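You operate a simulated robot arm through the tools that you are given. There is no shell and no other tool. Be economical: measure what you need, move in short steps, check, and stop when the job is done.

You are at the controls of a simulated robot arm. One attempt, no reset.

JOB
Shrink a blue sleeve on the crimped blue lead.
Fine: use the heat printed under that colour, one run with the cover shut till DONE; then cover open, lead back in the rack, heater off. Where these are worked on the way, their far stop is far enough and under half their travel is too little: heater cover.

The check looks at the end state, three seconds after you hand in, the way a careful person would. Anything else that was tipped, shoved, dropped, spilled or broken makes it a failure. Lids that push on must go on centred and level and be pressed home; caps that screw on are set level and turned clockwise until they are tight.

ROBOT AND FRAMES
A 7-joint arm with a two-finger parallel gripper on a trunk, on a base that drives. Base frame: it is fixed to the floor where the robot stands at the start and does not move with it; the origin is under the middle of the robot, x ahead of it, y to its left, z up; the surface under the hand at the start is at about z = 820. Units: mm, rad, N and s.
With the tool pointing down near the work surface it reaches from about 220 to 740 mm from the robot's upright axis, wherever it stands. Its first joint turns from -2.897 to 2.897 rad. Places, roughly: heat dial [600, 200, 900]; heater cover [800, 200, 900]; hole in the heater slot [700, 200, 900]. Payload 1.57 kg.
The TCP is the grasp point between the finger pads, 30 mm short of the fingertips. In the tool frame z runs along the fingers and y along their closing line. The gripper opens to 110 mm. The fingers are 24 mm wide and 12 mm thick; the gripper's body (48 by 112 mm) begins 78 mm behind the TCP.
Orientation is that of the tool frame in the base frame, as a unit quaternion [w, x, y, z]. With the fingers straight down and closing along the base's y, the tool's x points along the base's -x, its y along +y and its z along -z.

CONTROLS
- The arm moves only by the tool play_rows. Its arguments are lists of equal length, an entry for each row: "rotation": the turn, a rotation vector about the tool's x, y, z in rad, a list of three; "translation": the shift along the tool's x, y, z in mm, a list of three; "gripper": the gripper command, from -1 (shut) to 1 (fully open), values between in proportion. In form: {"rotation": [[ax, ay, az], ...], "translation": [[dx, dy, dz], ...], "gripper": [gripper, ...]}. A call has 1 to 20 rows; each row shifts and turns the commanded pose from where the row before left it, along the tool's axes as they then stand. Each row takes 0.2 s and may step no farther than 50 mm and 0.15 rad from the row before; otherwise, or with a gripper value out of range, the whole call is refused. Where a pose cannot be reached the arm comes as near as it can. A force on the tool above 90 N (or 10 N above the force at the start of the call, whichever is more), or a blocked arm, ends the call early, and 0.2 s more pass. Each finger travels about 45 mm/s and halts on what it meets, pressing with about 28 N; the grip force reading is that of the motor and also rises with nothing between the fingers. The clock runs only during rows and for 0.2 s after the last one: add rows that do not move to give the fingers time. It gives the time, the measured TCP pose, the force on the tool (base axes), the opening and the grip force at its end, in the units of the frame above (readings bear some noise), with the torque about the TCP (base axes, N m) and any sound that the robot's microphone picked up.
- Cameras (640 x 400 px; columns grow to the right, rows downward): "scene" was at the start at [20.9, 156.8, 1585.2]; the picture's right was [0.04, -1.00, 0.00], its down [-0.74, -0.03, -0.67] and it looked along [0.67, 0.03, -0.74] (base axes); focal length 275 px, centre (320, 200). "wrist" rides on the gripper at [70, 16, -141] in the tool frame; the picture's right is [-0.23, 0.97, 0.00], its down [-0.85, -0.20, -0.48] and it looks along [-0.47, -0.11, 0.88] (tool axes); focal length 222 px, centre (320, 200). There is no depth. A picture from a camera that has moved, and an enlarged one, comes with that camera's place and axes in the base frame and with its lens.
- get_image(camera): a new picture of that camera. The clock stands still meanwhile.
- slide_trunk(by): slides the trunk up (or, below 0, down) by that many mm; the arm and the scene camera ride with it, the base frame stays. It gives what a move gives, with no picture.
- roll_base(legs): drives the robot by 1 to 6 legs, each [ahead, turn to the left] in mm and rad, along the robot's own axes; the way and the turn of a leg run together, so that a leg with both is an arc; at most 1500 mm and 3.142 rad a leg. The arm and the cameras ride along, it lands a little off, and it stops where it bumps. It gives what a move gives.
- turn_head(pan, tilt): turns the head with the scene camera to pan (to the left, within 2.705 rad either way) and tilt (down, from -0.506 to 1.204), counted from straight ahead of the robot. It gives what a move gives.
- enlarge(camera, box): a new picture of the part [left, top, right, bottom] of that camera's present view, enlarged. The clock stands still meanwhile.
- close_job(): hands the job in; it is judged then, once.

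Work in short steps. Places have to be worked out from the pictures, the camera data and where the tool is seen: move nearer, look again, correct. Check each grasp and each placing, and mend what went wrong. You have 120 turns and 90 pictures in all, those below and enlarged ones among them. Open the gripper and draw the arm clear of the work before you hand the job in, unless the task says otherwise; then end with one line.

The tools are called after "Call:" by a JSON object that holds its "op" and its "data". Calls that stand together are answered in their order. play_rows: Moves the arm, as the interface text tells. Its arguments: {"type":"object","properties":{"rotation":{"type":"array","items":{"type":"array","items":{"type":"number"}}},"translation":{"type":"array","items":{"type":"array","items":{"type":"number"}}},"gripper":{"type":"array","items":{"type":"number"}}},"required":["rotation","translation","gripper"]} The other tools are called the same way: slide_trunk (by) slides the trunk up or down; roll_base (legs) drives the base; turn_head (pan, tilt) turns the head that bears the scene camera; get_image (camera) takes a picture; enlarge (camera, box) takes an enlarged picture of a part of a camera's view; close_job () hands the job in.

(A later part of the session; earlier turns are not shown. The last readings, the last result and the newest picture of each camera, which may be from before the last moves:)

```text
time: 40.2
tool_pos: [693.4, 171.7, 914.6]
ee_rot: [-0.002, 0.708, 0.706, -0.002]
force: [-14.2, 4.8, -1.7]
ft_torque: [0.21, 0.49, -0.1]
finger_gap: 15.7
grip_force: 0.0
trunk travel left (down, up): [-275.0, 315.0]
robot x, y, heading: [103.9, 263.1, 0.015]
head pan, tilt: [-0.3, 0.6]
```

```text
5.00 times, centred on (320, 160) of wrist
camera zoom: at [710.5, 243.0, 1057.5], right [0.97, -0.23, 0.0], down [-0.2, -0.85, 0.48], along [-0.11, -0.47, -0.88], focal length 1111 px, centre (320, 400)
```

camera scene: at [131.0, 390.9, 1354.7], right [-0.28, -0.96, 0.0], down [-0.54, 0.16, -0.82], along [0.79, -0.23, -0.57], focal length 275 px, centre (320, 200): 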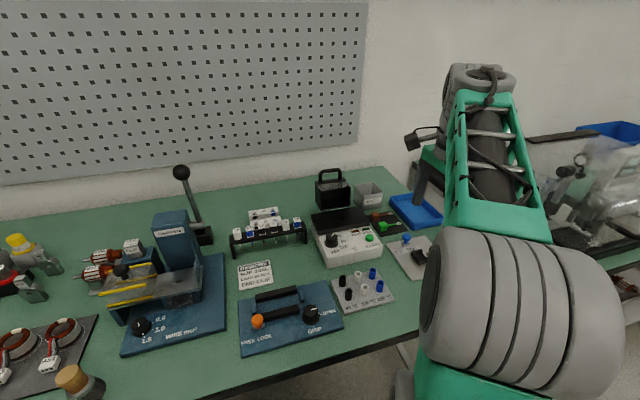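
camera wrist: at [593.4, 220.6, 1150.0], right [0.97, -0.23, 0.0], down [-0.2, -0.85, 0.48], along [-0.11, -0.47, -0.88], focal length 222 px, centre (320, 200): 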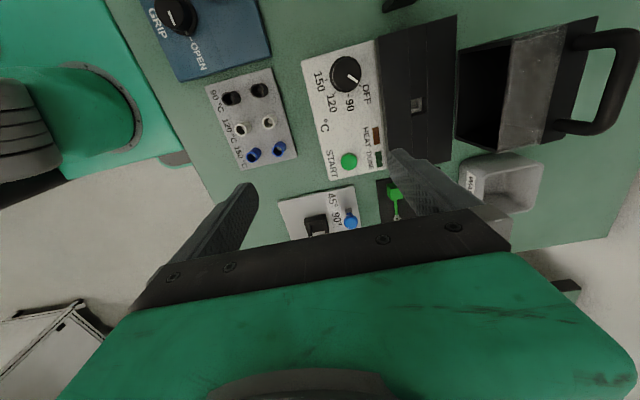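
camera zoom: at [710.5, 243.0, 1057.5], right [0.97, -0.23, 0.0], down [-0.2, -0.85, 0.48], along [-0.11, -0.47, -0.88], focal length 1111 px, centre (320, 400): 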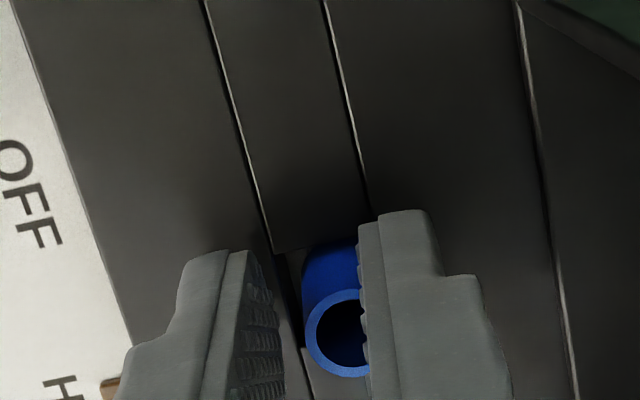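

Opening stalled at 15.7 mm with 14 N sideways: a finger pad seems hung up with the sleeve wall. I hold the opening there to relieve force and observe.

Call:
{"op": "play_rows", "data": {"rotation": [[0, 0, 0], [0, 0, 0], [0, 0, 0], [0, 0, 0]], "translation": [[0, 0, 0], [0, 0, 0], [0, 0, 0], [0, 0, 0]], "gripper": [-0.76, -0.78, -0.78, -0.78]}}

Call:
{"op": "enlarge", "data": {"camera": "wrist", "box": [285, 140, 355, 200]}}

Call:
{"op": "enlarge", "data": {"camera": "scene", "box": [325, 190, 365, 220]}}

```text
time: 41.2
tool_pos: [694.4, 171.9, 916.3]
ee_rot: [-0.001, 0.707, 0.707, -0.001]
force: [-0.9, 3.2, 1.4]
ft_torque: [0.17, 0.05, 0.01]
finger_gap: 11.4
grip_force: 0.0
trunk travel left (down, up): [-275.0, 315.0]
robot x, y, heading: [108.5, 262.4, 0.016]
head pan, tilt: [-0.3, 0.6]
```

```text
6.67 times, centred on (320, 170) of wrist
camera zoom: at [711.4, 243.1, 1057.9], right [0.97, -0.23, 0.0], down [-0.2, -0.85, 0.48], along [-0.11, -0.47, -0.88], focal length 1481 px, centre (320, 400)
```

zoom: 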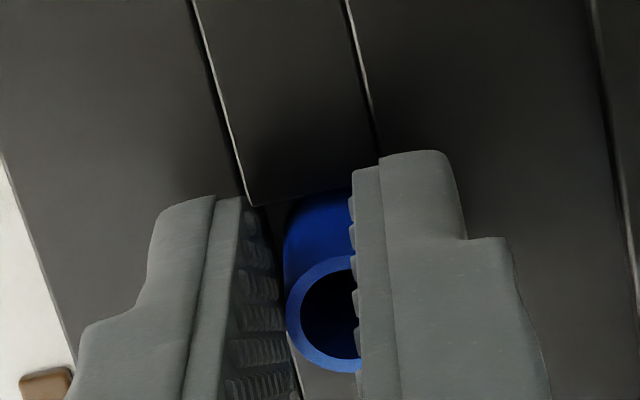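

```text
13.33 times, centred on (345, 205) of scene
camera zoom: at [130.9, 391.4, 1354.7], right [-0.28, -0.96, 0.0], down [-0.54, 0.16, -0.83], along [0.79, -0.23, -0.56], focal length 3672 px, centre (-13, 133)
```

zoom: 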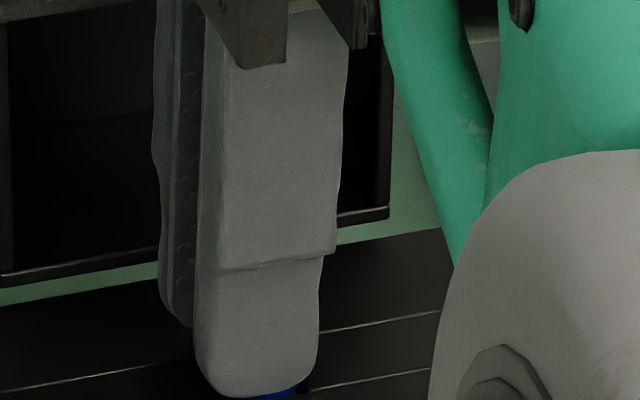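

Forces are now small. I try lifting the fingers slowly 8 mm with the grip relaxed and see whether the sleeve stays.

Call:
{"op": "play_rows", "data": {"rotation": [[0, 0, 0], [0, 0, 0], [0, 0, 0], [0, 0, 0], [0, 0, 0]], "translation": [[0, 0, -2], [0, 0, -2], [0, 0, -2], [0, 0, -2], [0, 0, 0]], "gripper": [-0.77, -0.76, -0.75, -0.75, -0.75]}}

Call:
{"op": "enlarge", "data": {"camera": "wrist", "box": [285, 140, 355, 200]}}

```text
time: 42.4
tool_pos: [695.0, 172.8, 924.9]
ee_rot: [-0.001, 0.709, 0.706, -0.001]
force: [-2.2, 3.7, -2.1]
ft_torque: [0.23, 0.16, 0.0]
finger_gap: 11.5
grip_force: 0.0
trunk travel left (down, up): [-275.0, 315.0]
robot x, y, heading: [108.7, 266.1, 0.016]
head pan, tilt: [-0.3, 0.6]
```

```text
6.67 times, centred on (320, 170) of wrist
camera zoom: at [711.7, 242.6, 1067.0], right [0.97, -0.23, 0.0], down [-0.2, -0.85, 0.48], along [-0.11, -0.47, -0.88], focal length 1481 px, centre (320, 400)
```

zoom: 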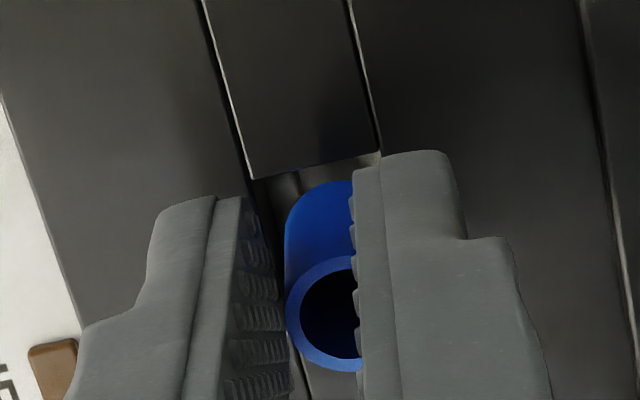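

The sleeve follows the +x finger: its thin wall seems caught at that pad. I lower it back into the hole, then scan smaller openings to find the no-load gap where it drops free.

Call:
{"op": "play_rows", "data": {"rotation": [[0, 0, 0], [0, 0, 0], [0, 0, 0], [0, 0, 0], [0, 0, 0], [0, 0, 0], [0, 0, 0]], "translation": [[-1, 0, 3], [-1, 0, 3], [-1, 0, 3], [0, 0, 0], [0, 0, 0], [0, 0, 0], [0, 0, 0]], "gripper": [-0.78, -0.8, -0.82, -0.84, -0.86, -0.86, -0.86]}}

Call:
{"op": "enlarge", "data": {"camera": "wrist", "box": [285, 140, 355, 200]}}

```text
time: 44.0
tool_pos: [694.4, 168.8, 920.0]
ee_rot: [0.003, 0.708, 0.706, 0.001]
force: [4.3, 13.6, 42.8]
ft_torque: [0.15, -0.39, 0.07]
finger_gap: 11.7
grip_force: 2.2
trunk travel left (down, up): [-275.0, 315.0]
robot x, y, heading: [104.5, 266.4, 0.017]
head pan, tilt: [-0.3, 0.6]
```

```text
6.67 times, centred on (320, 170) of wrist
camera zoom: at [709.5, 240.8, 1061.7], right [0.97, -0.23, 0.01], down [-0.2, -0.85, 0.48], along [-0.11, -0.47, -0.88], focal length 1481 px, centre (320, 400)
```

zoom: 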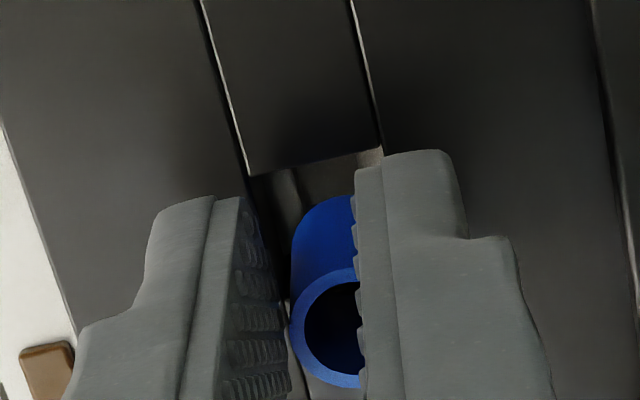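

I drifted -y and hit the edge again. I lift, shift back +y 3.5 mm, re-insert, and open with a wider command while watching forces.

Call:
{"op": "play_rows", "data": {"rotation": [[0, 0, 0], [0, 0, 0], [0, 0, 0], [0, 0, 0], [0, 0, 0], [0, 0, 0]], "translation": [[0, 0, -8], [3.5, 0, 0], [0, 0, 4], [0, 0, 4], [0, 0, 3], [0, 0, 0]], "gripper": [-0.86, -0.86, -0.86, -0.86, -0.86, -0.86]}}

Call:
{"op": "enlarge", "data": {"camera": "wrist", "box": [285, 140, 355, 200]}}

```text
time: 45.4
tool_pos: [693.1, 175.1, 914.8]
ee_rot: [0.002, 0.707, 0.707, 0.0]
force: [0.7, 2.1, 37.5]
ft_torque: [-0.53, -0.11, 0.0]
finger_gap: 10.3
grip_force: 8.2
trunk travel left (down, up): [-275.0, 315.0]
robot x, y, heading: [107.5, 263.9, 0.013]
head pan, tilt: [-0.3, 0.6]
```

```text
6.67 times, centred on (320, 170) of wrist
camera zoom: at [709.6, 245.0, 1056.9], right [0.97, -0.23, 0.0], down [-0.2, -0.85, 0.48], along [-0.11, -0.47, -0.88], focal length 1481 px, centre (320, 400)
```

zoom: 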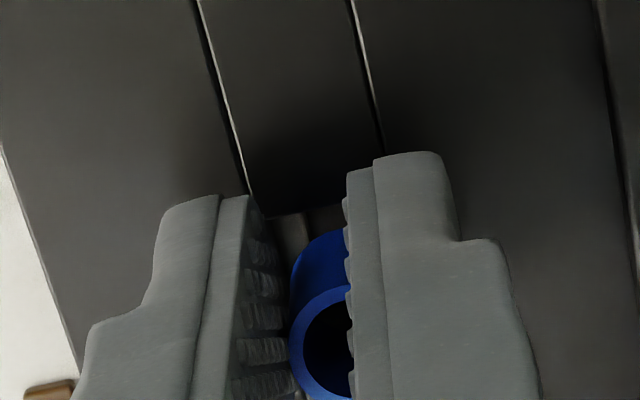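

Torque shows the sleeve's -y rim resting on the hole's edge (sleeve has slid ~-7 mm in y along the pads). I lift 5 mm, shift +y 2.5 mm, and lower again.

Call:
{"op": "play_rows", "data": {"rotation": [[0, 0, 0], [0, 0, 0], [0, 0, 0], [0, 0, 0], [0, 0, 0]], "translation": [[0, 0, -9], [2.5, 0, 0], [0, 0, 3], [0, 0, 2], [0, 0, 0]], "gripper": [-0.86, -0.86, -0.86, -0.86, -0.86]}}

Call:
{"op": "enlarge", "data": {"camera": "wrist", "box": [285, 140, 355, 200]}}

Call:
{"op": "enlarge", "data": {"camera": "scene", "box": [325, 190, 365, 220]}}

```text
time: 46.6
tool_pos: [693.8, 173.6, 914.2]
ee_rot: [-0.001, 0.708, 0.706, -0.002]
force: [-3.1, -2.4, 6.9]
ft_torque: [-0.19, 0.13, -0.03]
finger_gap: 9.3
grip_force: 15.4
trunk travel left (down, up): [-275.0, 315.0]
robot x, y, heading: [107.3, 260.1, 0.014]
head pan, tilt: [-0.3, 0.6]
```

```text
6.67 times, centred on (320, 170) of wrist
camera zoom: at [711.2, 244.9, 1056.9], right [0.97, -0.23, 0.0], down [-0.2, -0.85, 0.48], along [-0.11, -0.47, -0.88], focal length 1481 px, centre (320, 400)
```

zoom: 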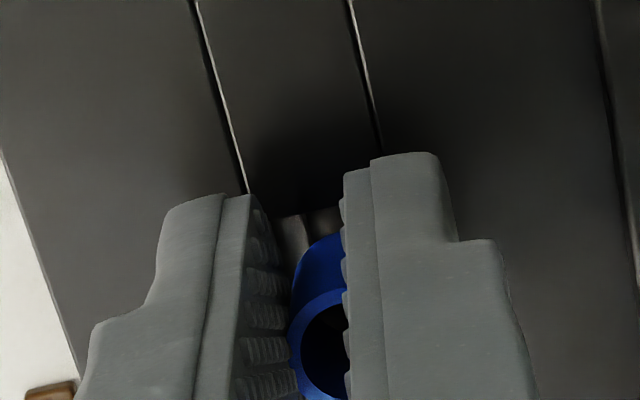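

```text
13.33 times, centred on (345, 205) of scene
camera zoom: at [130.3, 390.8, 1354.8], right [-0.28, -0.96, 0.0], down [-0.54, 0.16, -0.83], along [0.79, -0.23, -0.56], focal length 3672 px, centre (-13, 133)
```

zoom: 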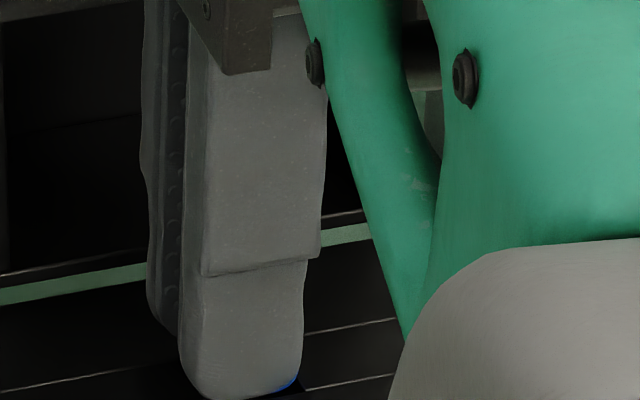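

Still a light touch on the -y edge. Again lift slightly, move +y 2 mm, lower.

Call:
{"op": "play_rows", "data": {"rotation": [[0, 0, 0], [0, 0, 0], [0, 0, 0], [0, 0, 0], [0, 0, 0]], "translation": [[0, 0, -4], [2.2, 0, 0], [0, 0, 3], [0, 0, 2], [0, 0, 0]], "gripper": [-0.86, -0.86, -0.86, -0.86, -0.86]}}

Call:
{"op": "enlarge", "data": {"camera": "wrist", "box": [285, 140, 355, 200]}}

```text
time: 47.8
tool_pos: [693.3, 176.4, 913.7]
ee_rot: [-0.001, 0.708, 0.706, -0.001]
force: [-1.4, 0.0, 0.5]
ft_torque: [-0.02, 0.06, -0.02]
finger_gap: 9.5
grip_force: 3.1
trunk travel left (down, up): [-275.0, 315.0]
robot x, y, heading: [106.8, 265.8, 0.013]
head pan, tilt: [-0.3, 0.6]
```

```text
6.67 times, centred on (320, 170) of wrist
camera zoom: at [711.1, 247.7, 1055.7], right [0.97, -0.23, -0.01], down [-0.2, -0.85, 0.48], along [-0.11, -0.47, -0.88], focal length 1481 px, centre (320, 400)
```

zoom: 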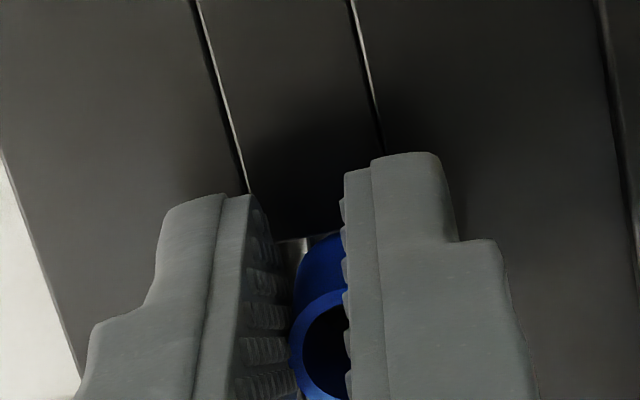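

No force now — the sleeve is in the hole. I relax the grip and draw the fingers off sideways toward +y in small steps, the hole holding the sleeve.

Call:
{"op": "play_rows", "data": {"rotation": [[0, 0, 0], [0, 0, 0], [0, 0, 0], [0, 0, 0]], "translation": [[0, 0, 0.5], [3, 0, 0], [3, 0, 0], [0, 0, 0]], "gripper": [-0.83, -0.81, -0.8, -0.8]}}

Call:
{"op": "enlarge", "data": {"camera": "wrist", "box": [285, 140, 355, 200]}}

```text
time: 48.8
tool_pos: [694.1, 180.5, 912.9]
ee_rot: [-0.002, 0.708, 0.706, -0.001]
force: [-6.6, -24.2, 0.0]
ft_torque: [-0.88, 0.19, -0.2]
finger_gap: 10.8
grip_force: 0.1
trunk travel left (down, up): [-275.0, 315.0]
robot x, y, heading: [103.9, 263.9, 0.011]
head pan, tilt: [-0.3, 0.6]
```

```text
6.67 times, centred on (320, 170) of wrist
camera zoom: at [711.3, 250.9, 1055.5], right [0.97, -0.23, 0.0], down [-0.2, -0.86, 0.48], along [-0.11, -0.46, -0.88], focal length 1481 px, centre (320, 400)
```

zoom: 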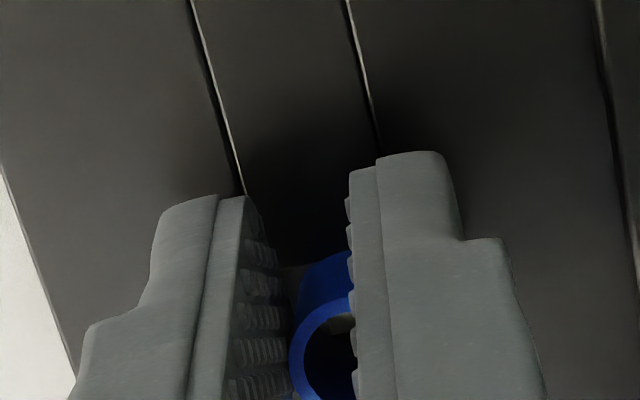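

The sleeve is held by the hole's +y wall and slides along the pads slowly (24 N). I continue a bit.

Call:
{"op": "play_rows", "data": {"rotation": [[0, 0, 0], [0, 0, 0], [0, 0, 0], [0, 0, 0]], "translation": [[2, 0, 0], [2, 0, 0], [2, 0, 0], [0, 0, 0]], "gripper": [-0.8, -0.8, -0.8, -0.8]}}

Call:
{"op": "enlarge", "data": {"camera": "wrist", "box": [285, 140, 355, 200]}}

```text
time: 49.8
tool_pos: [694.9, 187.9, 913.8]
ee_rot: [-0.002, 0.707, 0.707, -0.001]
force: [-5.1, -16.1, 1.1]
ft_torque: [-0.6, 0.11, -0.18]
finger_gap: 9.4
grip_force: 0.1
trunk travel left (down, up): [-275.0, 315.0]
robot x, y, heading: [106.1, 261.9, 0.014]
head pan, tilt: [-0.3, 0.6]
```

```text
6.67 times, centred on (320, 170) of wrist
camera zoom: at [710.9, 258.9, 1055.8], right [0.97, -0.23, 0.0], down [-0.2, -0.86, 0.48], along [-0.11, -0.46, -0.88], focal length 1481 px, centre (320, 400)
```

zoom: 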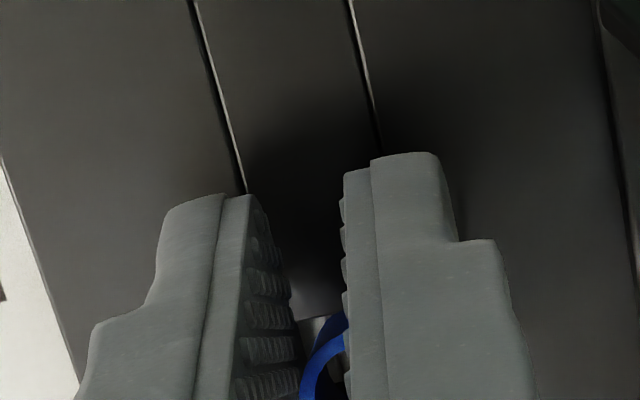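

It is slipping off: the sleeve stays put in the hole while the fingers move +y. I continue until clear.

Call:
{"op": "play_rows", "data": {"rotation": [[0, 0, 0], [0, 0, 0], [0, 0, 0], [0, 0, 0], [0, 0, 0], [0, 0, 0], [0, 0, 0]], "translation": [[2.5, 0, 0], [2.5, 0, 0], [2.5, 0, 0], [2.5, 0, 0], [2.5, 0, 0], [2.5, 0, 0], [0, 0, 0]], "gripper": [-0.8, -0.8, -0.8, -0.8, -0.8, -0.8, -0.8]}}

Call:
{"op": "enlarge", "data": {"camera": "wrist", "box": [265, 140, 375, 225]}}

```text
time: 51.4
tool_pos: [694.4, 203.0, 913.8]
ee_rot: [-0.001, 0.708, 0.706, -0.001]
force: [1.5, 4.3, 6.9]
ft_torque: [0.02, -0.19, 0.08]
finger_gap: 11.6
grip_force: 0.2
trunk travel left (down, up): [-275.0, 315.0]
robot x, y, heading: [105.5, 257.9, 0.012]
head pan, tilt: [-0.3, 0.6]
```

```text
4.71 times, centred on (320, 182) of wrist
camera zoom: at [711.3, 273.8, 1056.4], right [0.97, -0.23, 0.0], down [-0.2, -0.85, 0.48], along [-0.11, -0.47, -0.88], focal length 1045 px, centre (320, 282)
```

zoom: 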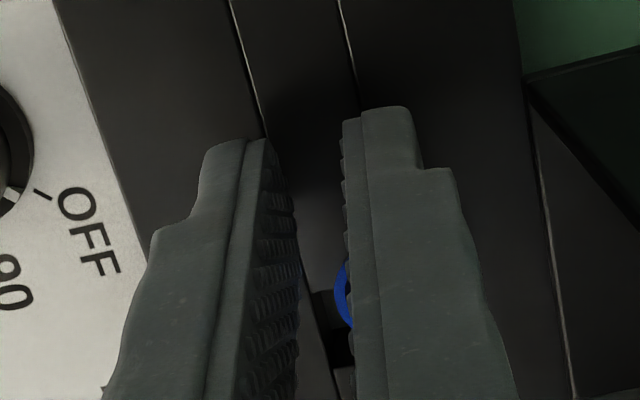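

Fingers seem clear of the sleeve (tips just touch the heater top, so it's at z ≈ 883). I lift up 50 mm and look.

Call:
{"op": "play_rows", "data": {"rotation": [[0, 0, 0], [0, 0, 0], [0, 0, 0], [0, 0, 0]], "translation": [[4, 0, -10], [4, 0, -20], [4, 0, -20], [0, 0, 0]], "gripper": [-0.8, -0.8, -0.8, -0.8]}}

Call:
{"op": "get_image", "data": {"camera": "wrist"}}

Call:
{"op": "enlarge", "data": {"camera": "scene", "box": [305, 165, 385, 235]}}

```text
time: 52.4
tool_pos: [695.0, 213.2, 964.1]
ee_rot: [-0.003, 0.708, 0.706, -0.002]
force: [-0.4, 1.2, 0.1]
ft_torque: [0.01, 0.01, 0.04]
finger_gap: 11.1
grip_force: 0.0
trunk travel left (down, up): [-275.0, 315.0]
robot x, y, heading: [104.0, 264.1, 0.014]
head pan, tilt: [-0.3, 0.6]
```

```text
38 pictures are left
camera wrist: at [712.4, 285.3, 1105.3], right [0.97, -0.23, 0.0], down [-0.2, -0.85, 0.48], along [-0.11, -0.47, -0.88], focal length 222 px, centre (320, 200)
```

wrist: 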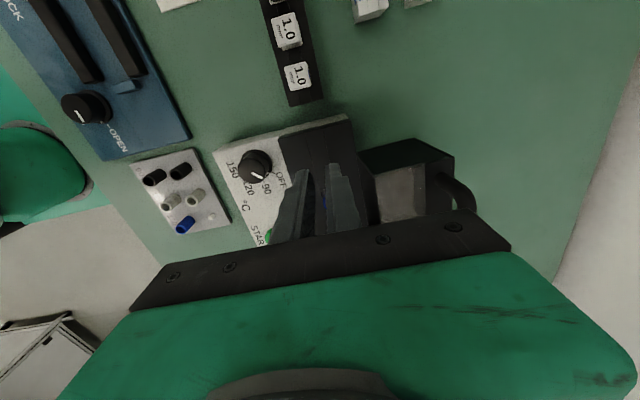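

```text
5.71 times, centred on (345, 200) of scene
camera zoom: at [131.0, 390.8, 1354.7], right [-0.28, -0.96, 0.0], down [-0.54, 0.16, -0.83], along [0.79, -0.23, -0.56], focal length 1574 px, centre (177, 200)
```

zoom: 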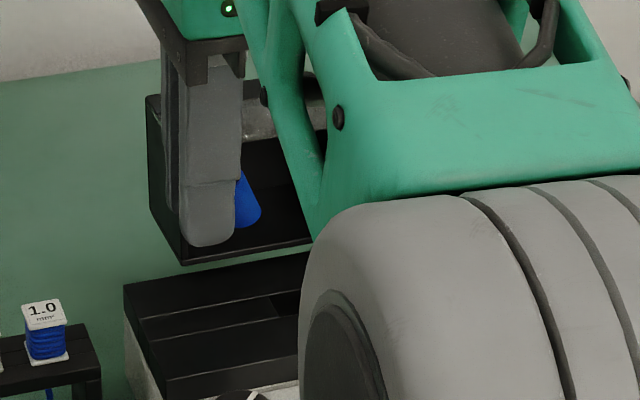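

The sleeve is hanging on the fingers' edge. I'll set it down on the free bench area between heater and card at about (605, 292), to release and re-grip it gently.

Call:
{"op": "play_rows", "data": {"rotation": [[0, 0, 0], [0, 0, 0], [0, 0, 0], [0, 0, 0], [0, 0, 0], [0, 0, 0], [0, 0, 0]], "translation": [[26, -30, 0], [26, -30, 0], [26, -30, 0], [0, 0, 30], [0, 0, 30], [0, 0, 30], [0, 0, 10]], "gripper": [-0.8, -0.8, -0.8, -0.8, -0.8, -0.8, -0.8]}}

Call:
{"op": "enlarge", "data": {"camera": "scene", "box": [265, 200, 365, 275]}}

```text
time: 54.0
tool_pos: [605.8, 292.3, 864.4]
ee_rot: [-0.002, 0.708, 0.706, -0.001]
force: [0.4, 0.1, -0.2]
ft_torque: [0.02, 0.01, 0.03]
finger_gap: 10.9
grip_force: 0.1
trunk travel left (down, up): [-275.0, 315.0]
robot x, y, heading: [104.2, 262.7, 0.012]
head pan, tilt: [-0.3, 0.6]
```

```text
5.33 times, centred on (315, 238) of scene
camera zoom: at [131.0, 390.8, 1354.7], right [-0.28, -0.96, 0.0], down [-0.54, 0.16, -0.83], along [0.79, -0.23, -0.56], focal length 1469 px, centre (347, 0)
```

zoom: 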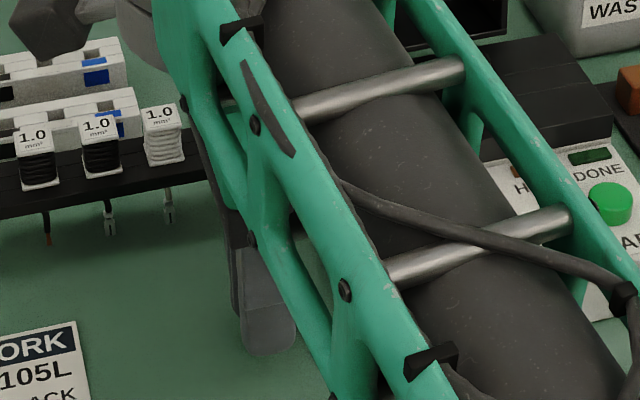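

Tips are ~14 mm above the bench. I lower until just above it and open to 60 mm.

Call:
{"op": "play_rows", "data": {"rotation": [[0, 0, 0], [0, 0, 0], [0, 0, 0], [0, 0, 0], [0, 0, 0], [0, 0, 0], [0, 0, 0], [0, 0, 0]], "translation": [[0, 0, 5], [0, 0, 5], [0, 0, 0], [0, 0, 0], [0, 0, 0], [0, 0, 0], [0, 0, 0], [0, 0, 0]], "gripper": [-0.8, -0.8, -0.7, -0.5, -0.2, 0.1, 0.1, 0.1]}}

Call:
{"op": "get_image", "data": {"camera": "wrist"}}

```text
time: 55.8
tool_pos: [605.6, 293.1, 853.1]
ee_rot: [-0.001, 0.708, 0.707, -0.001]
force: [0.6, -0.2, -0.5]
ft_torque: [0.02, 0.03, 0.03]
finger_gap: 60.4
grip_force: 0.0
trunk travel left (down, up): [-275.0, 315.0]
robot x, y, heading: [105.2, 266.8, 0.013]
head pan, tilt: [-0.3, 0.6]
```

```text
35 pictures are left
camera wrist: at [622.2, 363.8, 995.6], right [0.97, -0.23, 0.0], down [-0.2, -0.85, 0.48], along [-0.11, -0.47, -0.88], focal length 222 px, centre (320, 200)
```

wrist: 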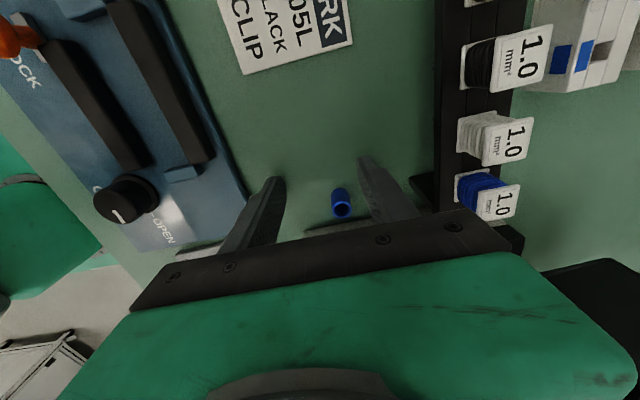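

The sleeve released and stands upright on the bench at about (617, 267). I rise, centre above it, and look again.

Call:
{"op": "play_rows", "data": {"rotation": [[0, 0, 0], [0, 0, 0], [0, 0, 0], [0, 0, 0]], "translation": [[0, 0, -25], [0, 0, -25], [-25, 11, 0], [0, 0, 0]], "gripper": [-0.3, -0.45, -0.45, -0.45]}}

Call:
{"op": "enlarge", "data": {"camera": "wrist", "box": [260, 100, 380, 220]}}

```text
time: 56.8
tool_pos: [616.7, 267.4, 902.8]
ee_rot: [-0.002, 0.708, 0.706, -0.002]
force: [-0.7, 0.9, 0.2]
ft_torque: [-0.03, 0.0, 0.02]
finger_gap: 30.3
grip_force: 0.0
trunk travel left (down, up): [-275.0, 315.0]
robot x, y, heading: [105.2, 264.6, 0.009]
head pan, tilt: [-0.3, 0.6]
```

```text
3.33 times, centred on (320, 160) of wrist
camera zoom: at [633.9, 338.8, 1045.2], right [0.97, -0.23, 0.0], down [-0.2, -0.85, 0.48], along [-0.11, -0.47, -0.88], focal length 740 px, centre (320, 333)
```

zoom: 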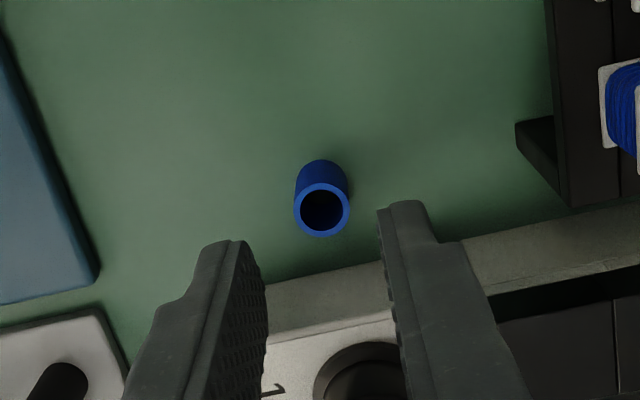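

Sleeve at about (618, 270), 22 mm tall. I descend to engage its top ~8 mm and close lightly (command ≈ 10 mm gap) to avoid the earlier over-squeeze.

Call:
{"op": "play_rows", "data": {"rotation": [[0, 0, 0], [0, 0, 0], [0, 0, 0], [0, 0, 0], [0, 0, 0], [0, 0, 0], [0, 0, 0], [0, 0, 0]], "translation": [[1.5, 1.2, 0], [0, 0, 20], [0, 0, 18], [0, 0, 0], [0, 0, 0], [0, 0, 0], [0, 0, 0], [0, 0, 0]], "gripper": [-0.45, -0.45, -0.45, -0.6, -0.7, -0.76, -0.76, -0.76]}}

Call:
{"op": "enlarge", "data": {"camera": "wrist", "box": [285, 140, 355, 200]}}

```text
time: 58.6
tool_pos: [617.2, 269.9, 866.6]
ee_rot: [-0.002, 0.708, 0.707, -0.001]
force: [-0.9, 0.7, -0.2]
ft_torque: [0.0, -0.02, -0.01]
finger_gap: 14.7
grip_force: 0.7
trunk travel left (down, up): [-275.0, 315.0]
robot x, y, heading: [105.2, 263.3, 0.014]
head pan, tilt: [-0.3, 0.6]
```

```text
6.67 times, centred on (320, 170) of wrist
camera zoom: at [634.1, 341.4, 1008.3], right [0.97, -0.23, 0.0], down [-0.2, -0.85, 0.48], along [-0.11, -0.47, -0.88], focal length 1481 px, centre (320, 400)
```

zoom: 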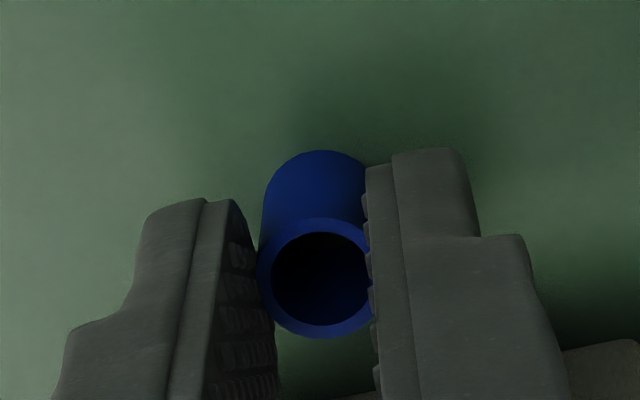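

Light contact at 14.7 mm (true OD ≈ 15), sleeve centred about 1.8 mm to -y of the TCP. I lift with this light grip and carry it above the heater hole.

Call:
{"op": "play_rows", "data": {"rotation": [[0, 0, 0], [0, 0, 0], [0, 0, 0], [0, 0, 0], [0, 0, 0], [0, 0, 0], [0, 0, 0], [0, 0, 0], [0, 0, 0], [0, 0, 0]], "translation": [[0, 0, 0], [0, 0, -10], [0, 0, -30], [0, 0, -30], [0, 0, -10], [-25, 20, 0], [-25, 20, 0], [-25, 20, 0], [-23, 19, 0], [0, 0, 0]], "gripper": [-0.78, -0.78, -0.78, -0.78, -0.78, -0.78, -0.78, -0.78, -0.78, -0.78]}}

Call:
{"op": "enlarge", "data": {"camera": "wrist", "box": [260, 110, 380, 210]}}

```text
time: 60.8
tool_pos: [697.8, 171.2, 946.2]
ee_rot: [-0.003, 0.708, 0.706, -0.002]
force: [0.1, 0.3, 0.4]
ft_torque: [0.03, -0.01, 0.0]
finger_gap: 13.7
grip_force: 20.2
trunk travel left (down, up): [-275.0, 315.0]
robot x, y, heading: [108.4, 262.8, 0.013]
head pan, tilt: [-0.3, 0.6]
```

```text
4.00 times, centred on (320, 160) of wrist
camera zoom: at [714.0, 242.6, 1088.4], right [0.97, -0.23, 0.0], down [-0.2, -0.85, 0.48], along [-0.11, -0.47, -0.88], focal length 888 px, centre (320, 360)
```

zoom: 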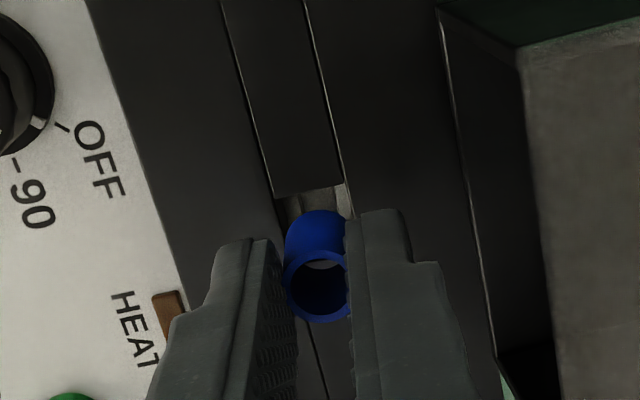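

Grip accumulates force, so I ease the command to ~14.3 mm. Hole is ~2 mm toward -x; I correct and descend until the sleeve should just be entering.

Call:
{"op": "play_rows", "data": {"rotation": [[0, 0, 0], [0, 0, 0], [0, 0, 0], [0, 0, 0], [0, 0, 0], [0, 0, 0]], "translation": [[0, -2, 0], [0, 0, 8], [0, 0, 6], [0, 0, 4], [0, 0, 2], [0, 0, 0]], "gripper": [-0.75, -0.75, -0.75, -0.75, -0.75, -0.75]}}

Call:
{"op": "enlarge", "data": {"camera": "wrist", "box": [285, 140, 355, 200]}}

```text
time: 62.2
tool_pos: [694.7, 172.4, 925.3]
ee_rot: [0.0, 0.707, 0.707, -0.001]
force: [-0.2, -0.2, -0.2]
ft_torque: [-0.01, -0.02, 0.05]
finger_gap: 14.7
grip_force: 2.8
trunk travel left (down, up): [-275.0, 315.0]
robot x, y, heading: [106.9, 261.8, 0.014]
head pan, tilt: [-0.3, 0.6]
```

```text
6.67 times, centred on (320, 170) of wrist
camera zoom: at [711.5, 243.0, 1067.9], right [0.97, -0.23, 0.0], down [-0.2, -0.85, 0.48], along [-0.11, -0.47, -0.88], focal length 1481 px, centre (320, 400)
```

zoom: 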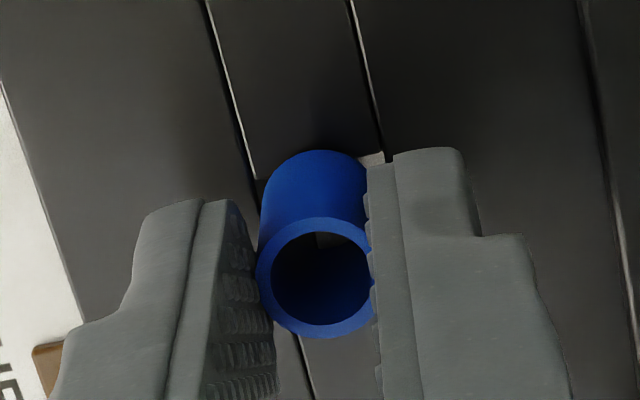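

The sleeve's bottom is still just above the plate and overlaps the +y edge slightly. I shift -y 2.5 mm and +x 1 mm, and descend gently.

Call:
{"op": "play_rows", "data": {"rotation": [[0, 0, 0], [0, 0, 0], [0, 0, 0], [0, 0, 0]], "translation": [[-2.5, 1, 0], [0, 0, 2], [0, 0, 2], [0, 0, 0]], "gripper": [-0.75, -0.75, -0.75, -0.75]}}

Call:
{"op": "enlarge", "data": {"camera": "wrist", "box": [285, 140, 355, 200]}}

```text
time: 63.2
tool_pos: [696.5, 169.2, 921.4]
ee_rot: [-0.001, 0.708, 0.706, -0.002]
force: [0.0, 0.4, 1.5]
ft_torque: [0.0, 0.04, -0.01]
finger_gap: 15.2
grip_force: 2.8
trunk travel left (down, up): [-275.0, 315.0]
robot x, y, heading: [102.6, 259.4, 0.014]
head pan, tilt: [-0.3, 0.6]
```

```text
6.67 times, centred on (320, 170) of wrist
camera zoom: at [712.4, 240.3, 1063.5], right [0.97, -0.23, 0.0], down [-0.2, -0.85, 0.48], along [-0.11, -0.47, -0.88], focal length 1481 px, centre (320, 400)
```

zoom: 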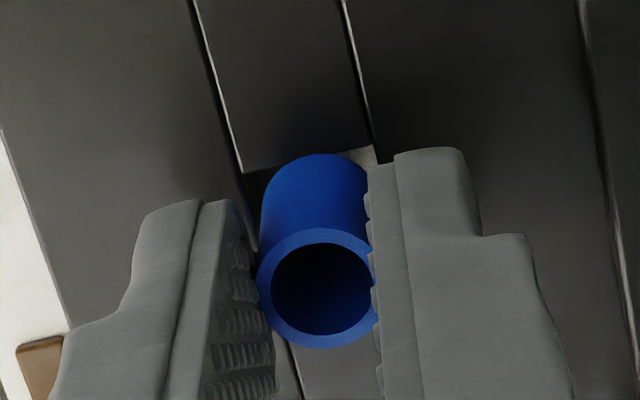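

The far edge is still borderline; I move another 1.3 mm -y and 0.5 mm +x, then lower 4 mm.

Call:
{"op": "play_rows", "data": {"rotation": [[0, 0, 0], [0, 0, 0], [0, 0, 0], [0, 0, 0]], "translation": [[-1.3, 0.5, -1], [0, 0, 2], [0, 0, 3], [0, 0, 0]], "gripper": [-0.75, -0.75, -0.75, -0.75]}}

Call:
{"op": "enlarge", "data": {"camera": "wrist", "box": [285, 140, 355, 200]}}

```text
time: 64.2
tool_pos: [696.2, 166.9, 917.9]
ee_rot: [-0.002, 0.708, 0.707, -0.002]
force: [0.5, -0.1, 0.3]
ft_torque: [-0.01, 0.01, 0.0]
finger_gap: 14.7
grip_force: 0.6
trunk travel left (down, up): [-275.0, 315.0]
robot x, y, heading: [110.0, 264.2, 0.012]
head pan, tilt: [-0.3, 0.6]
```

```text
6.67 times, centred on (320, 170) of wrist
camera zoom: at [712.4, 238.7, 1060.2], right [0.97, -0.23, 0.0], down [-0.2, -0.85, 0.48], along [-0.11, -0.47, -0.88], focal length 1481 px, centre (320, 400)
```

zoom: 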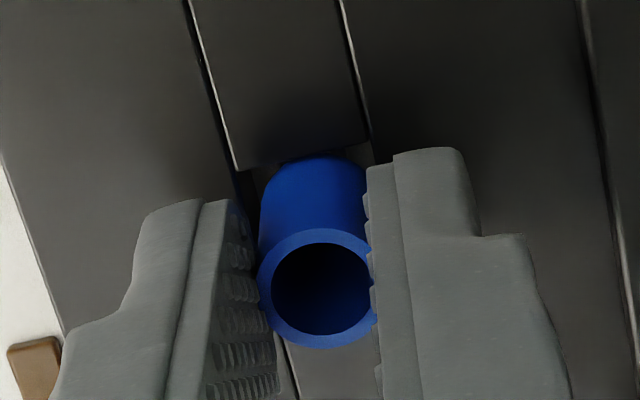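

Entered without force. I lower 2 mm more and open the fingers to drop the sleeve onto the ledge.

Call:
{"op": "play_rows", "data": {"rotation": [[0, 0, 0], [0, 0, 0], [0, 0, 0], [0, 0, 0], [0, 0, 0], [0, 0, 0]], "translation": [[0, 0, 2], [0, 0, 0], [0, 0, 0], [0, 0, 0], [0, 0, 0], [0, 0, 0]], "gripper": [-0.75, -0.7, -0.6, -0.45, -0.45, -0.45]}}

Call:
{"op": "enlarge", "data": {"camera": "wrist", "box": [270, 130, 370, 210]}}

```text
time: 65.6
tool_pos: [695.6, 167.0, 914.8]
ee_rot: [-0.001, 0.708, 0.707, -0.001]
force: [0.3, -0.2, 0.5]
ft_torque: [0.03, -0.02, -0.01]
finger_gap: 30.4
grip_force: 0.1
trunk travel left (down, up): [-275.0, 315.0]
robot x, y, heading: [105.6, 264.7, 0.016]
head pan, tilt: [-0.3, 0.6]
```

```text
5.00 times, centred on (320, 170) of wrist
camera zoom: at [712.4, 238.7, 1058.1], right [0.97, -0.23, 0.0], down [-0.2, -0.85, 0.48], along [-0.11, -0.47, -0.88], focal length 1111 px, centre (320, 350)
```

zoom: 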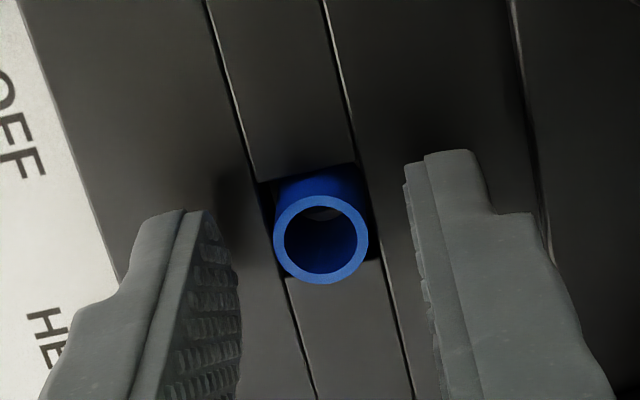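

The sleeve stands neatly in the hole at about (696, 168.5). Now I raise and move above the blue crimped lead for a look.

Call:
{"op": "play_rows", "data": {"rotation": [[0, 0, 0], [0, 0, 0], [0, 0, 0], [0, 0, 0], [0, 0, 0], [0, 0, 0], [0, 0, 0]], "translation": [[0, 0, -20], [0, 0, -25], [40, 2, 0], [40, 2, 0], [40, 3, 0], [0, 0, 0], [0, 0, 0]], "gripper": [-0.45, -0.2, -0.2, -0.2, -0.2, -0.2, -0.2]}}

Call:
{"op": "enlarge", "data": {"camera": "wrist", "box": [250, 100, 390, 210]}}

```text
time: 67.2
tool_pos: [703.4, 287.1, 959.2]
ee_rot: [-0.001, 0.708, 0.706, -0.001]
force: [-0.3, 0.1, -1.2]
ft_torque: [0.0, 0.03, -0.01]
finger_gap: 44.0
grip_force: 0.1
trunk travel left (down, up): [-275.0, 315.0]
robot x, y, heading: [106.9, 263.2, 0.017]
head pan, tilt: [-0.3, 0.6]
```

```text
3.64 times, centred on (320, 155) of wrist
camera zoom: at [720.3, 359.2, 1102.9], right [0.97, -0.23, 0.0], down [-0.2, -0.85, 0.48], along [-0.11, -0.47, -0.88], focal length 808 px, centre (320, 364)
```

zoom: 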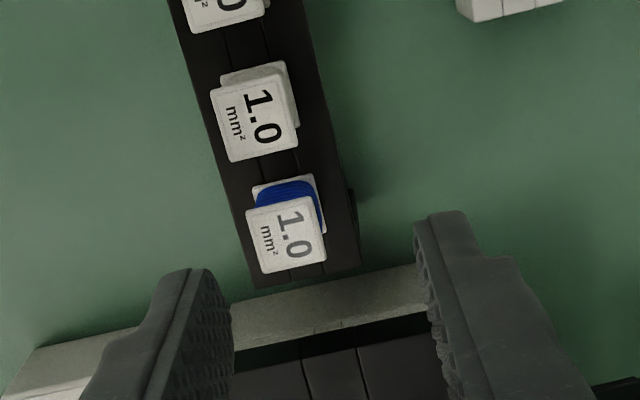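

The lead is about 9 mm to -x and 2–3 mm to +y of the TCP. I correct and descend partly with the gripper open, then check.

Call:
{"op": "play_rows", "data": {"rotation": [[0, 0, 0], [0, 0, 0], [0, 0, 0], [0, 0, 0]], "translation": [[2, -8.5, 0], [0, 0, 15], [0, 0, 15], [0, 0, 0]], "gripper": [-0.25, -0.3, -0.35, -0.35]}}

Call:
{"op": "enlarge", "data": {"camera": "wrist", "box": [260, 110, 380, 210]}}

Call:
{"op": "enlarge", "data": {"camera": "scene", "box": [255, 195, 325, 250]}}

```text
time: 68.2
tool_pos: [694.9, 291.7, 930.6]
ee_rot: [-0.001, 0.708, 0.706, -0.001]
force: [-0.5, -0.7, 0.9]
ft_torque: [-0.01, -0.01, 0.03]
finger_gap: 35.7
grip_force: 0.0
trunk travel left (down, up): [-275.0, 315.0]
robot x, y, heading: [109.6, 263.9, 0.012]
head pan, tilt: [-0.3, 0.6]
```

```text
4.00 times, centred on (320, 160) of wrist
camera zoom: at [711.6, 361.9, 1072.0], right [0.97, -0.23, 0.0], down [-0.2, -0.85, 0.48], along [-0.11, -0.47, -0.88], focal length 888 px, centre (320, 360)
```

zoom: 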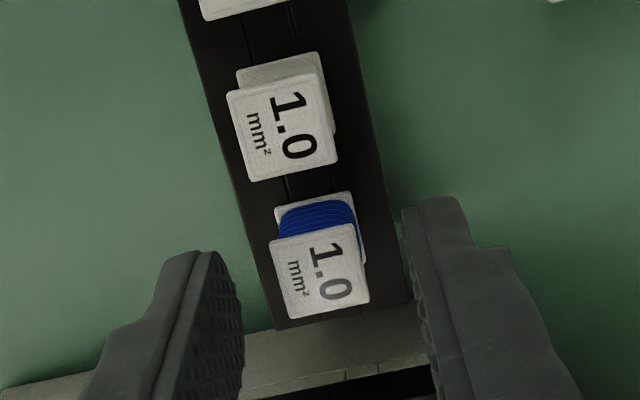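

```text
7.27 times, centred on (290, 222) of scene
camera zoom: at [131.1, 390.8, 1354.7], right [-0.28, -0.96, 0.0], down [-0.54, 0.16, -0.83], along [0.79, -0.23, -0.56], focal length 2003 px, centre (538, 36)
```

zoom: 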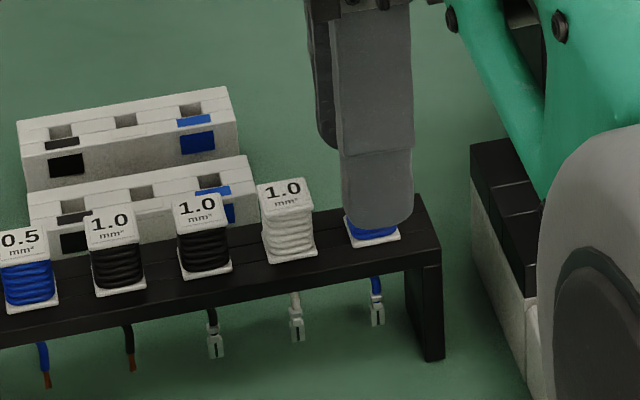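

Aligned well. I descend 16 mm so the pads flank the bobbin, and close on it.

Call:
{"op": "play_rows", "data": {"rotation": [[0, 0, 0], [0, 0, 0], [0, 0, 0], [0, 0, 0], [0, 0, 0], [0, 0, 0], [0, 0, 0]], "translation": [[0.5, 0, 8], [0, 0, 8], [0, 0, 0], [0, 0, 0], [0, 0, 0], [0, 0, 0], [0, 0, 0]], "gripper": [-0.35, -0.35, -0.5, -0.6, -0.68, -0.7, -0.7]}}

Call:
{"op": "enlarge", "data": {"camera": "wrist", "box": [260, 110, 380, 210]}}

```text
time: 69.8
tool_pos: [693.9, 290.3, 913.9]
ee_rot: [-0.002, 0.707, 0.707, -0.001]
force: [-0.1, 0.6, -0.5]
ft_torque: [0.01, -0.02, 0.03]
finger_gap: 17.2
grip_force: 7.8
trunk travel left (down, up): [-275.0, 315.0]
robot x, y, heading: [106.8, 264.7, 0.016]
head pan, tilt: [-0.3, 0.6]
```

```text
4.00 times, centred on (320, 160) of wrist
camera zoom: at [711.0, 361.5, 1056.7], right [0.97, -0.23, 0.0], down [-0.2, -0.85, 0.48], along [-0.11, -0.47, -0.88], focal length 888 px, centre (320, 360)
```

zoom: 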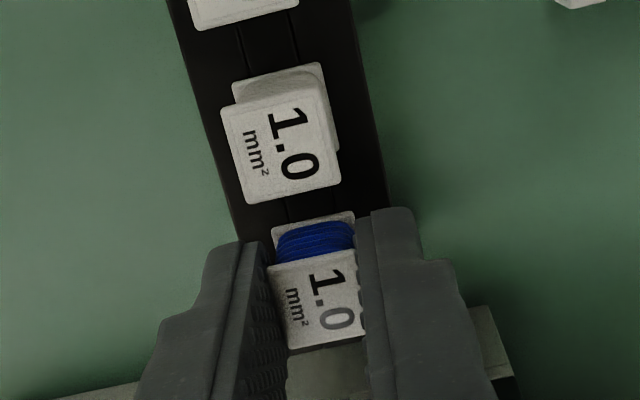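

The bobbin is held (17.2 mm). I lift 85 mm straight up and check that the lead comes along.

Call:
{"op": "play_rows", "data": {"rotation": [[0, 0, 0], [0, 0, 0], [0, 0, 0], [0, 0, 0], [0, 0, 0], [0, 0, 0]], "translation": [[0, 0, -5], [0, 0, -20], [0, 0, -20], [0, 0, -20], [0, 0, -22], [0, 0, 0]], "gripper": [-0.72, -0.72, -0.72, -0.72, -0.72, -0.72]}}

Call:
{"op": "enlarge", "data": {"camera": "scene", "box": [245, 165, 345, 240]}}

```text
time: 71.2
tool_pos: [694.1, 291.0, 1001.4]
ee_rot: [-0.002, 0.708, 0.706, -0.002]
force: [-0.7, 0.7, -0.1]
ft_torque: [0.01, -0.01, 0.01]
finger_gap: 16.2
grip_force: 27.5
trunk travel left (down, up): [-275.0, 315.0]
robot x, y, heading: [104.4, 263.1, 0.023]
head pan, tilt: [-0.3, 0.6]
```

```text
5.33 times, centred on (295, 202) of scene
camera zoom: at [131.0, 390.8, 1354.7], right [-0.28, -0.96, 0.0], down [-0.54, 0.16, -0.83], along [0.79, -0.23, -0.56], focal length 1469 px, centre (453, 187)
```

zoom: 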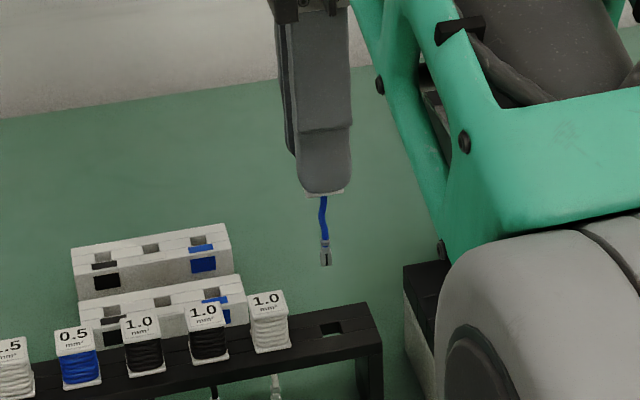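

The lead is in hand with its terminal hanging. I move above the sleeve.

Call:
{"op": "play_rows", "data": {"rotation": [[0, 0, 0], [0, 0, 0], [0, 0, 0], [0, 0, 0], [0, 0, 0], [0, 0, 0], [0, 0, 0]], "translation": [[-25, 0.5, 0], [-25, 0.5, 0], [-25, 0.5, 0], [-25, 0, 0], [-22.5, 0, 0], [0, 0, 10], [0, 0, 0]], "gripper": [-0.7, -0.7, -0.7, -0.7, -0.7, -0.7, -0.7]}}

Call:
{"op": "enlarge", "data": {"camera": "wrist", "box": [270, 110, 370, 190]}}

Call:
{"op": "enlarge", "data": {"camera": "scene", "box": [310, 155, 380, 225]}}

```text
time: 72.8
tool_pos: [694.3, 168.1, 990.5]
ee_rot: [-0.001, 0.708, 0.707, -0.002]
force: [0.1, -0.1, 0.6]
ft_torque: [-0.01, 0.02, 0.0]
finger_gap: 17.4
grip_force: 0.8
trunk travel left (down, up): [-275.0, 315.0]
robot x, y, heading: [105.3, 264.2, 0.015]
head pan, tilt: [-0.3, 0.6]
```

```text
5.00 times, centred on (320, 150) of wrist
camera zoom: at [711.9, 238.8, 1132.9], right [0.97, -0.23, 0.0], down [-0.2, -0.85, 0.48], along [-0.11, -0.47, -0.88], focal length 1111 px, centre (320, 450)
```

zoom: 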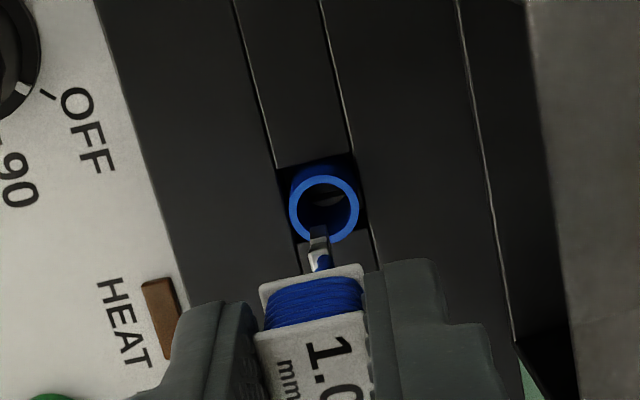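

```text
5.71 times, centred on (345, 190) of scene
camera zoom: at [131.1, 390.7, 1354.7], right [-0.28, -0.96, 0.0], down [-0.54, 0.16, -0.83], along [0.79, -0.23, -0.56], focal length 1574 px, centre (177, 257)
```

zoom: 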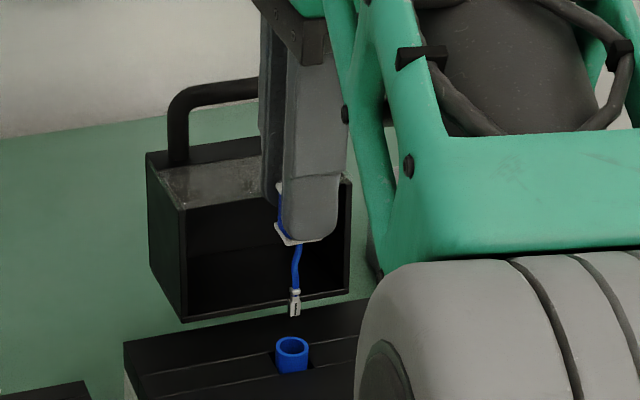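

Terminal tip ≈ (695, 170.1, 909), sleeve centre ≈ (696.3, 169.2, 889). I tighten slightly, shift +1.3 x / -0.9 y, and lower 14 mm to check the entry.

Call:
{"op": "play_rows", "data": {"rotation": [[0, 0, 0], [0, 0, 0], [0, 0, 0], [0, 0, 0], [0, 0, 0]], "translation": [[0, 0, 0], [-0.9, 1.3, 0], [0, 0, 7], [0, 0, 7], [0, 0, 0]], "gripper": [-0.73, -0.73, -0.73, -0.73, -0.72]}}

Call:
{"op": "enlarge", "data": {"camera": "wrist", "box": [285, 125, 355, 185]}}

```text
time: 74.0
tool_pos: [696.4, 168.3, 976.0]
ee_rot: [-0.001, 0.707, 0.707, -0.002]
force: [0.5, -0.7, -0.3]
ft_torque: [0.0, 0.01, -0.02]
finger_gap: 16.4
grip_force: 27.8
trunk travel left (down, up): [-275.0, 315.0]
robot x, y, heading: [106.4, 263.8, 0.014]
head pan, tilt: [-0.3, 0.6]
```

```text
6.67 times, centred on (320, 155) of wrist
camera zoom: at [713.0, 238.4, 1118.7], right [0.97, -0.23, 0.0], down [-0.2, -0.85, 0.48], along [-0.11, -0.47, -0.88], focal length 1481 px, centre (320, 500)
```

zoom: 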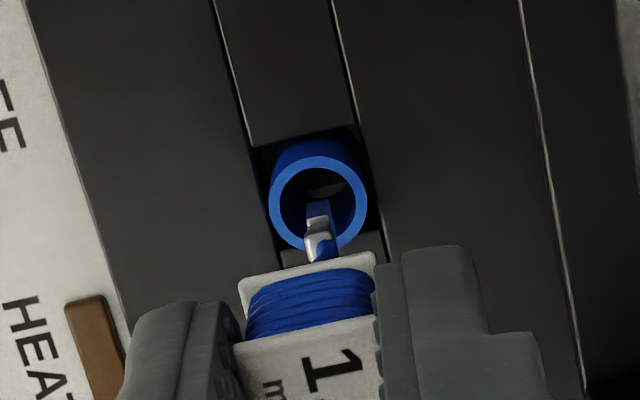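

The terminal tip is centred over the sleeve mouth. I lower 24 mm in small steps, watching force.

Call:
{"op": "play_rows", "data": {"rotation": [[0, 0, 0], [0, 0, 0], [0, 0, 0], [0, 0, 0], [0, 0, 0], [0, 0, 0], [0, 0, 0]], "translation": [[0, 0, 4], [0, 0, 4], [0, 0, 4], [0, 0, 4], [0, 0, 4], [0, 0, 4], [0, 0, 0]], "gripper": [-0.72, -0.72, -0.72, -0.72, -0.72, -0.72, -0.72]}}

Call:
{"op": "enlarge", "data": {"camera": "wrist", "box": [285, 125, 355, 185]}}

```text
time: 75.6
tool_pos: [697.7, 167.3, 952.4]
ee_rot: [-0.001, 0.707, 0.707, -0.001]
force: [0.5, 0.7, -0.5]
ft_torque: [-0.02, 0.02, -0.03]
finger_gap: 16.5
grip_force: 28.6
trunk travel left (down, up): [-275.0, 315.0]
robot x, y, heading: [107.6, 261.9, 0.014]
head pan, tilt: [-0.3, 0.6]
```

```text
6.67 times, centred on (320, 155) of wrist
camera zoom: at [714.0, 238.3, 1095.5], right [0.97, -0.23, 0.0], down [-0.2, -0.85, 0.48], along [-0.11, -0.47, -0.88], focal length 1481 px, centre (320, 500)
```

zoom: 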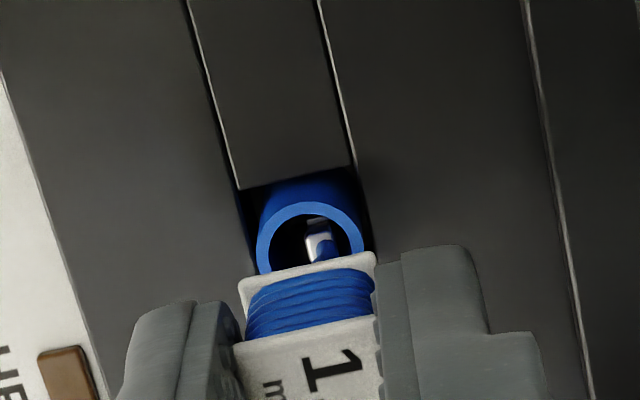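

Terminal is inside the sleeve, no force. I continue lowering in small steps toward flange contact.

Call:
{"op": "play_rows", "data": {"rotation": [[0, 0, 0], [0, 0, 0], [0, 0, 0], [0, 0, 0]], "translation": [[0, -0.4, 3], [0, 0, 3], [0, 0, 3], [0, 0, 0]], "gripper": [-0.72, -0.72, -0.72, -0.72]}}

```text
time: 76.6
tool_pos: [697.3, 167.0, 945.0]
ee_rot: [-0.001, 0.708, 0.707, -0.001]
force: [-0.6, 0.0, -0.3]
ft_torque: [0.02, -0.03, 0.03]
finger_gap: 16.4
grip_force: 27.7
trunk travel left (down, up): [-275.0, 315.0]
robot x, y, heading: [103.6, 265.2, 0.018]
head pan, tilt: [-0.3, 0.6]
```

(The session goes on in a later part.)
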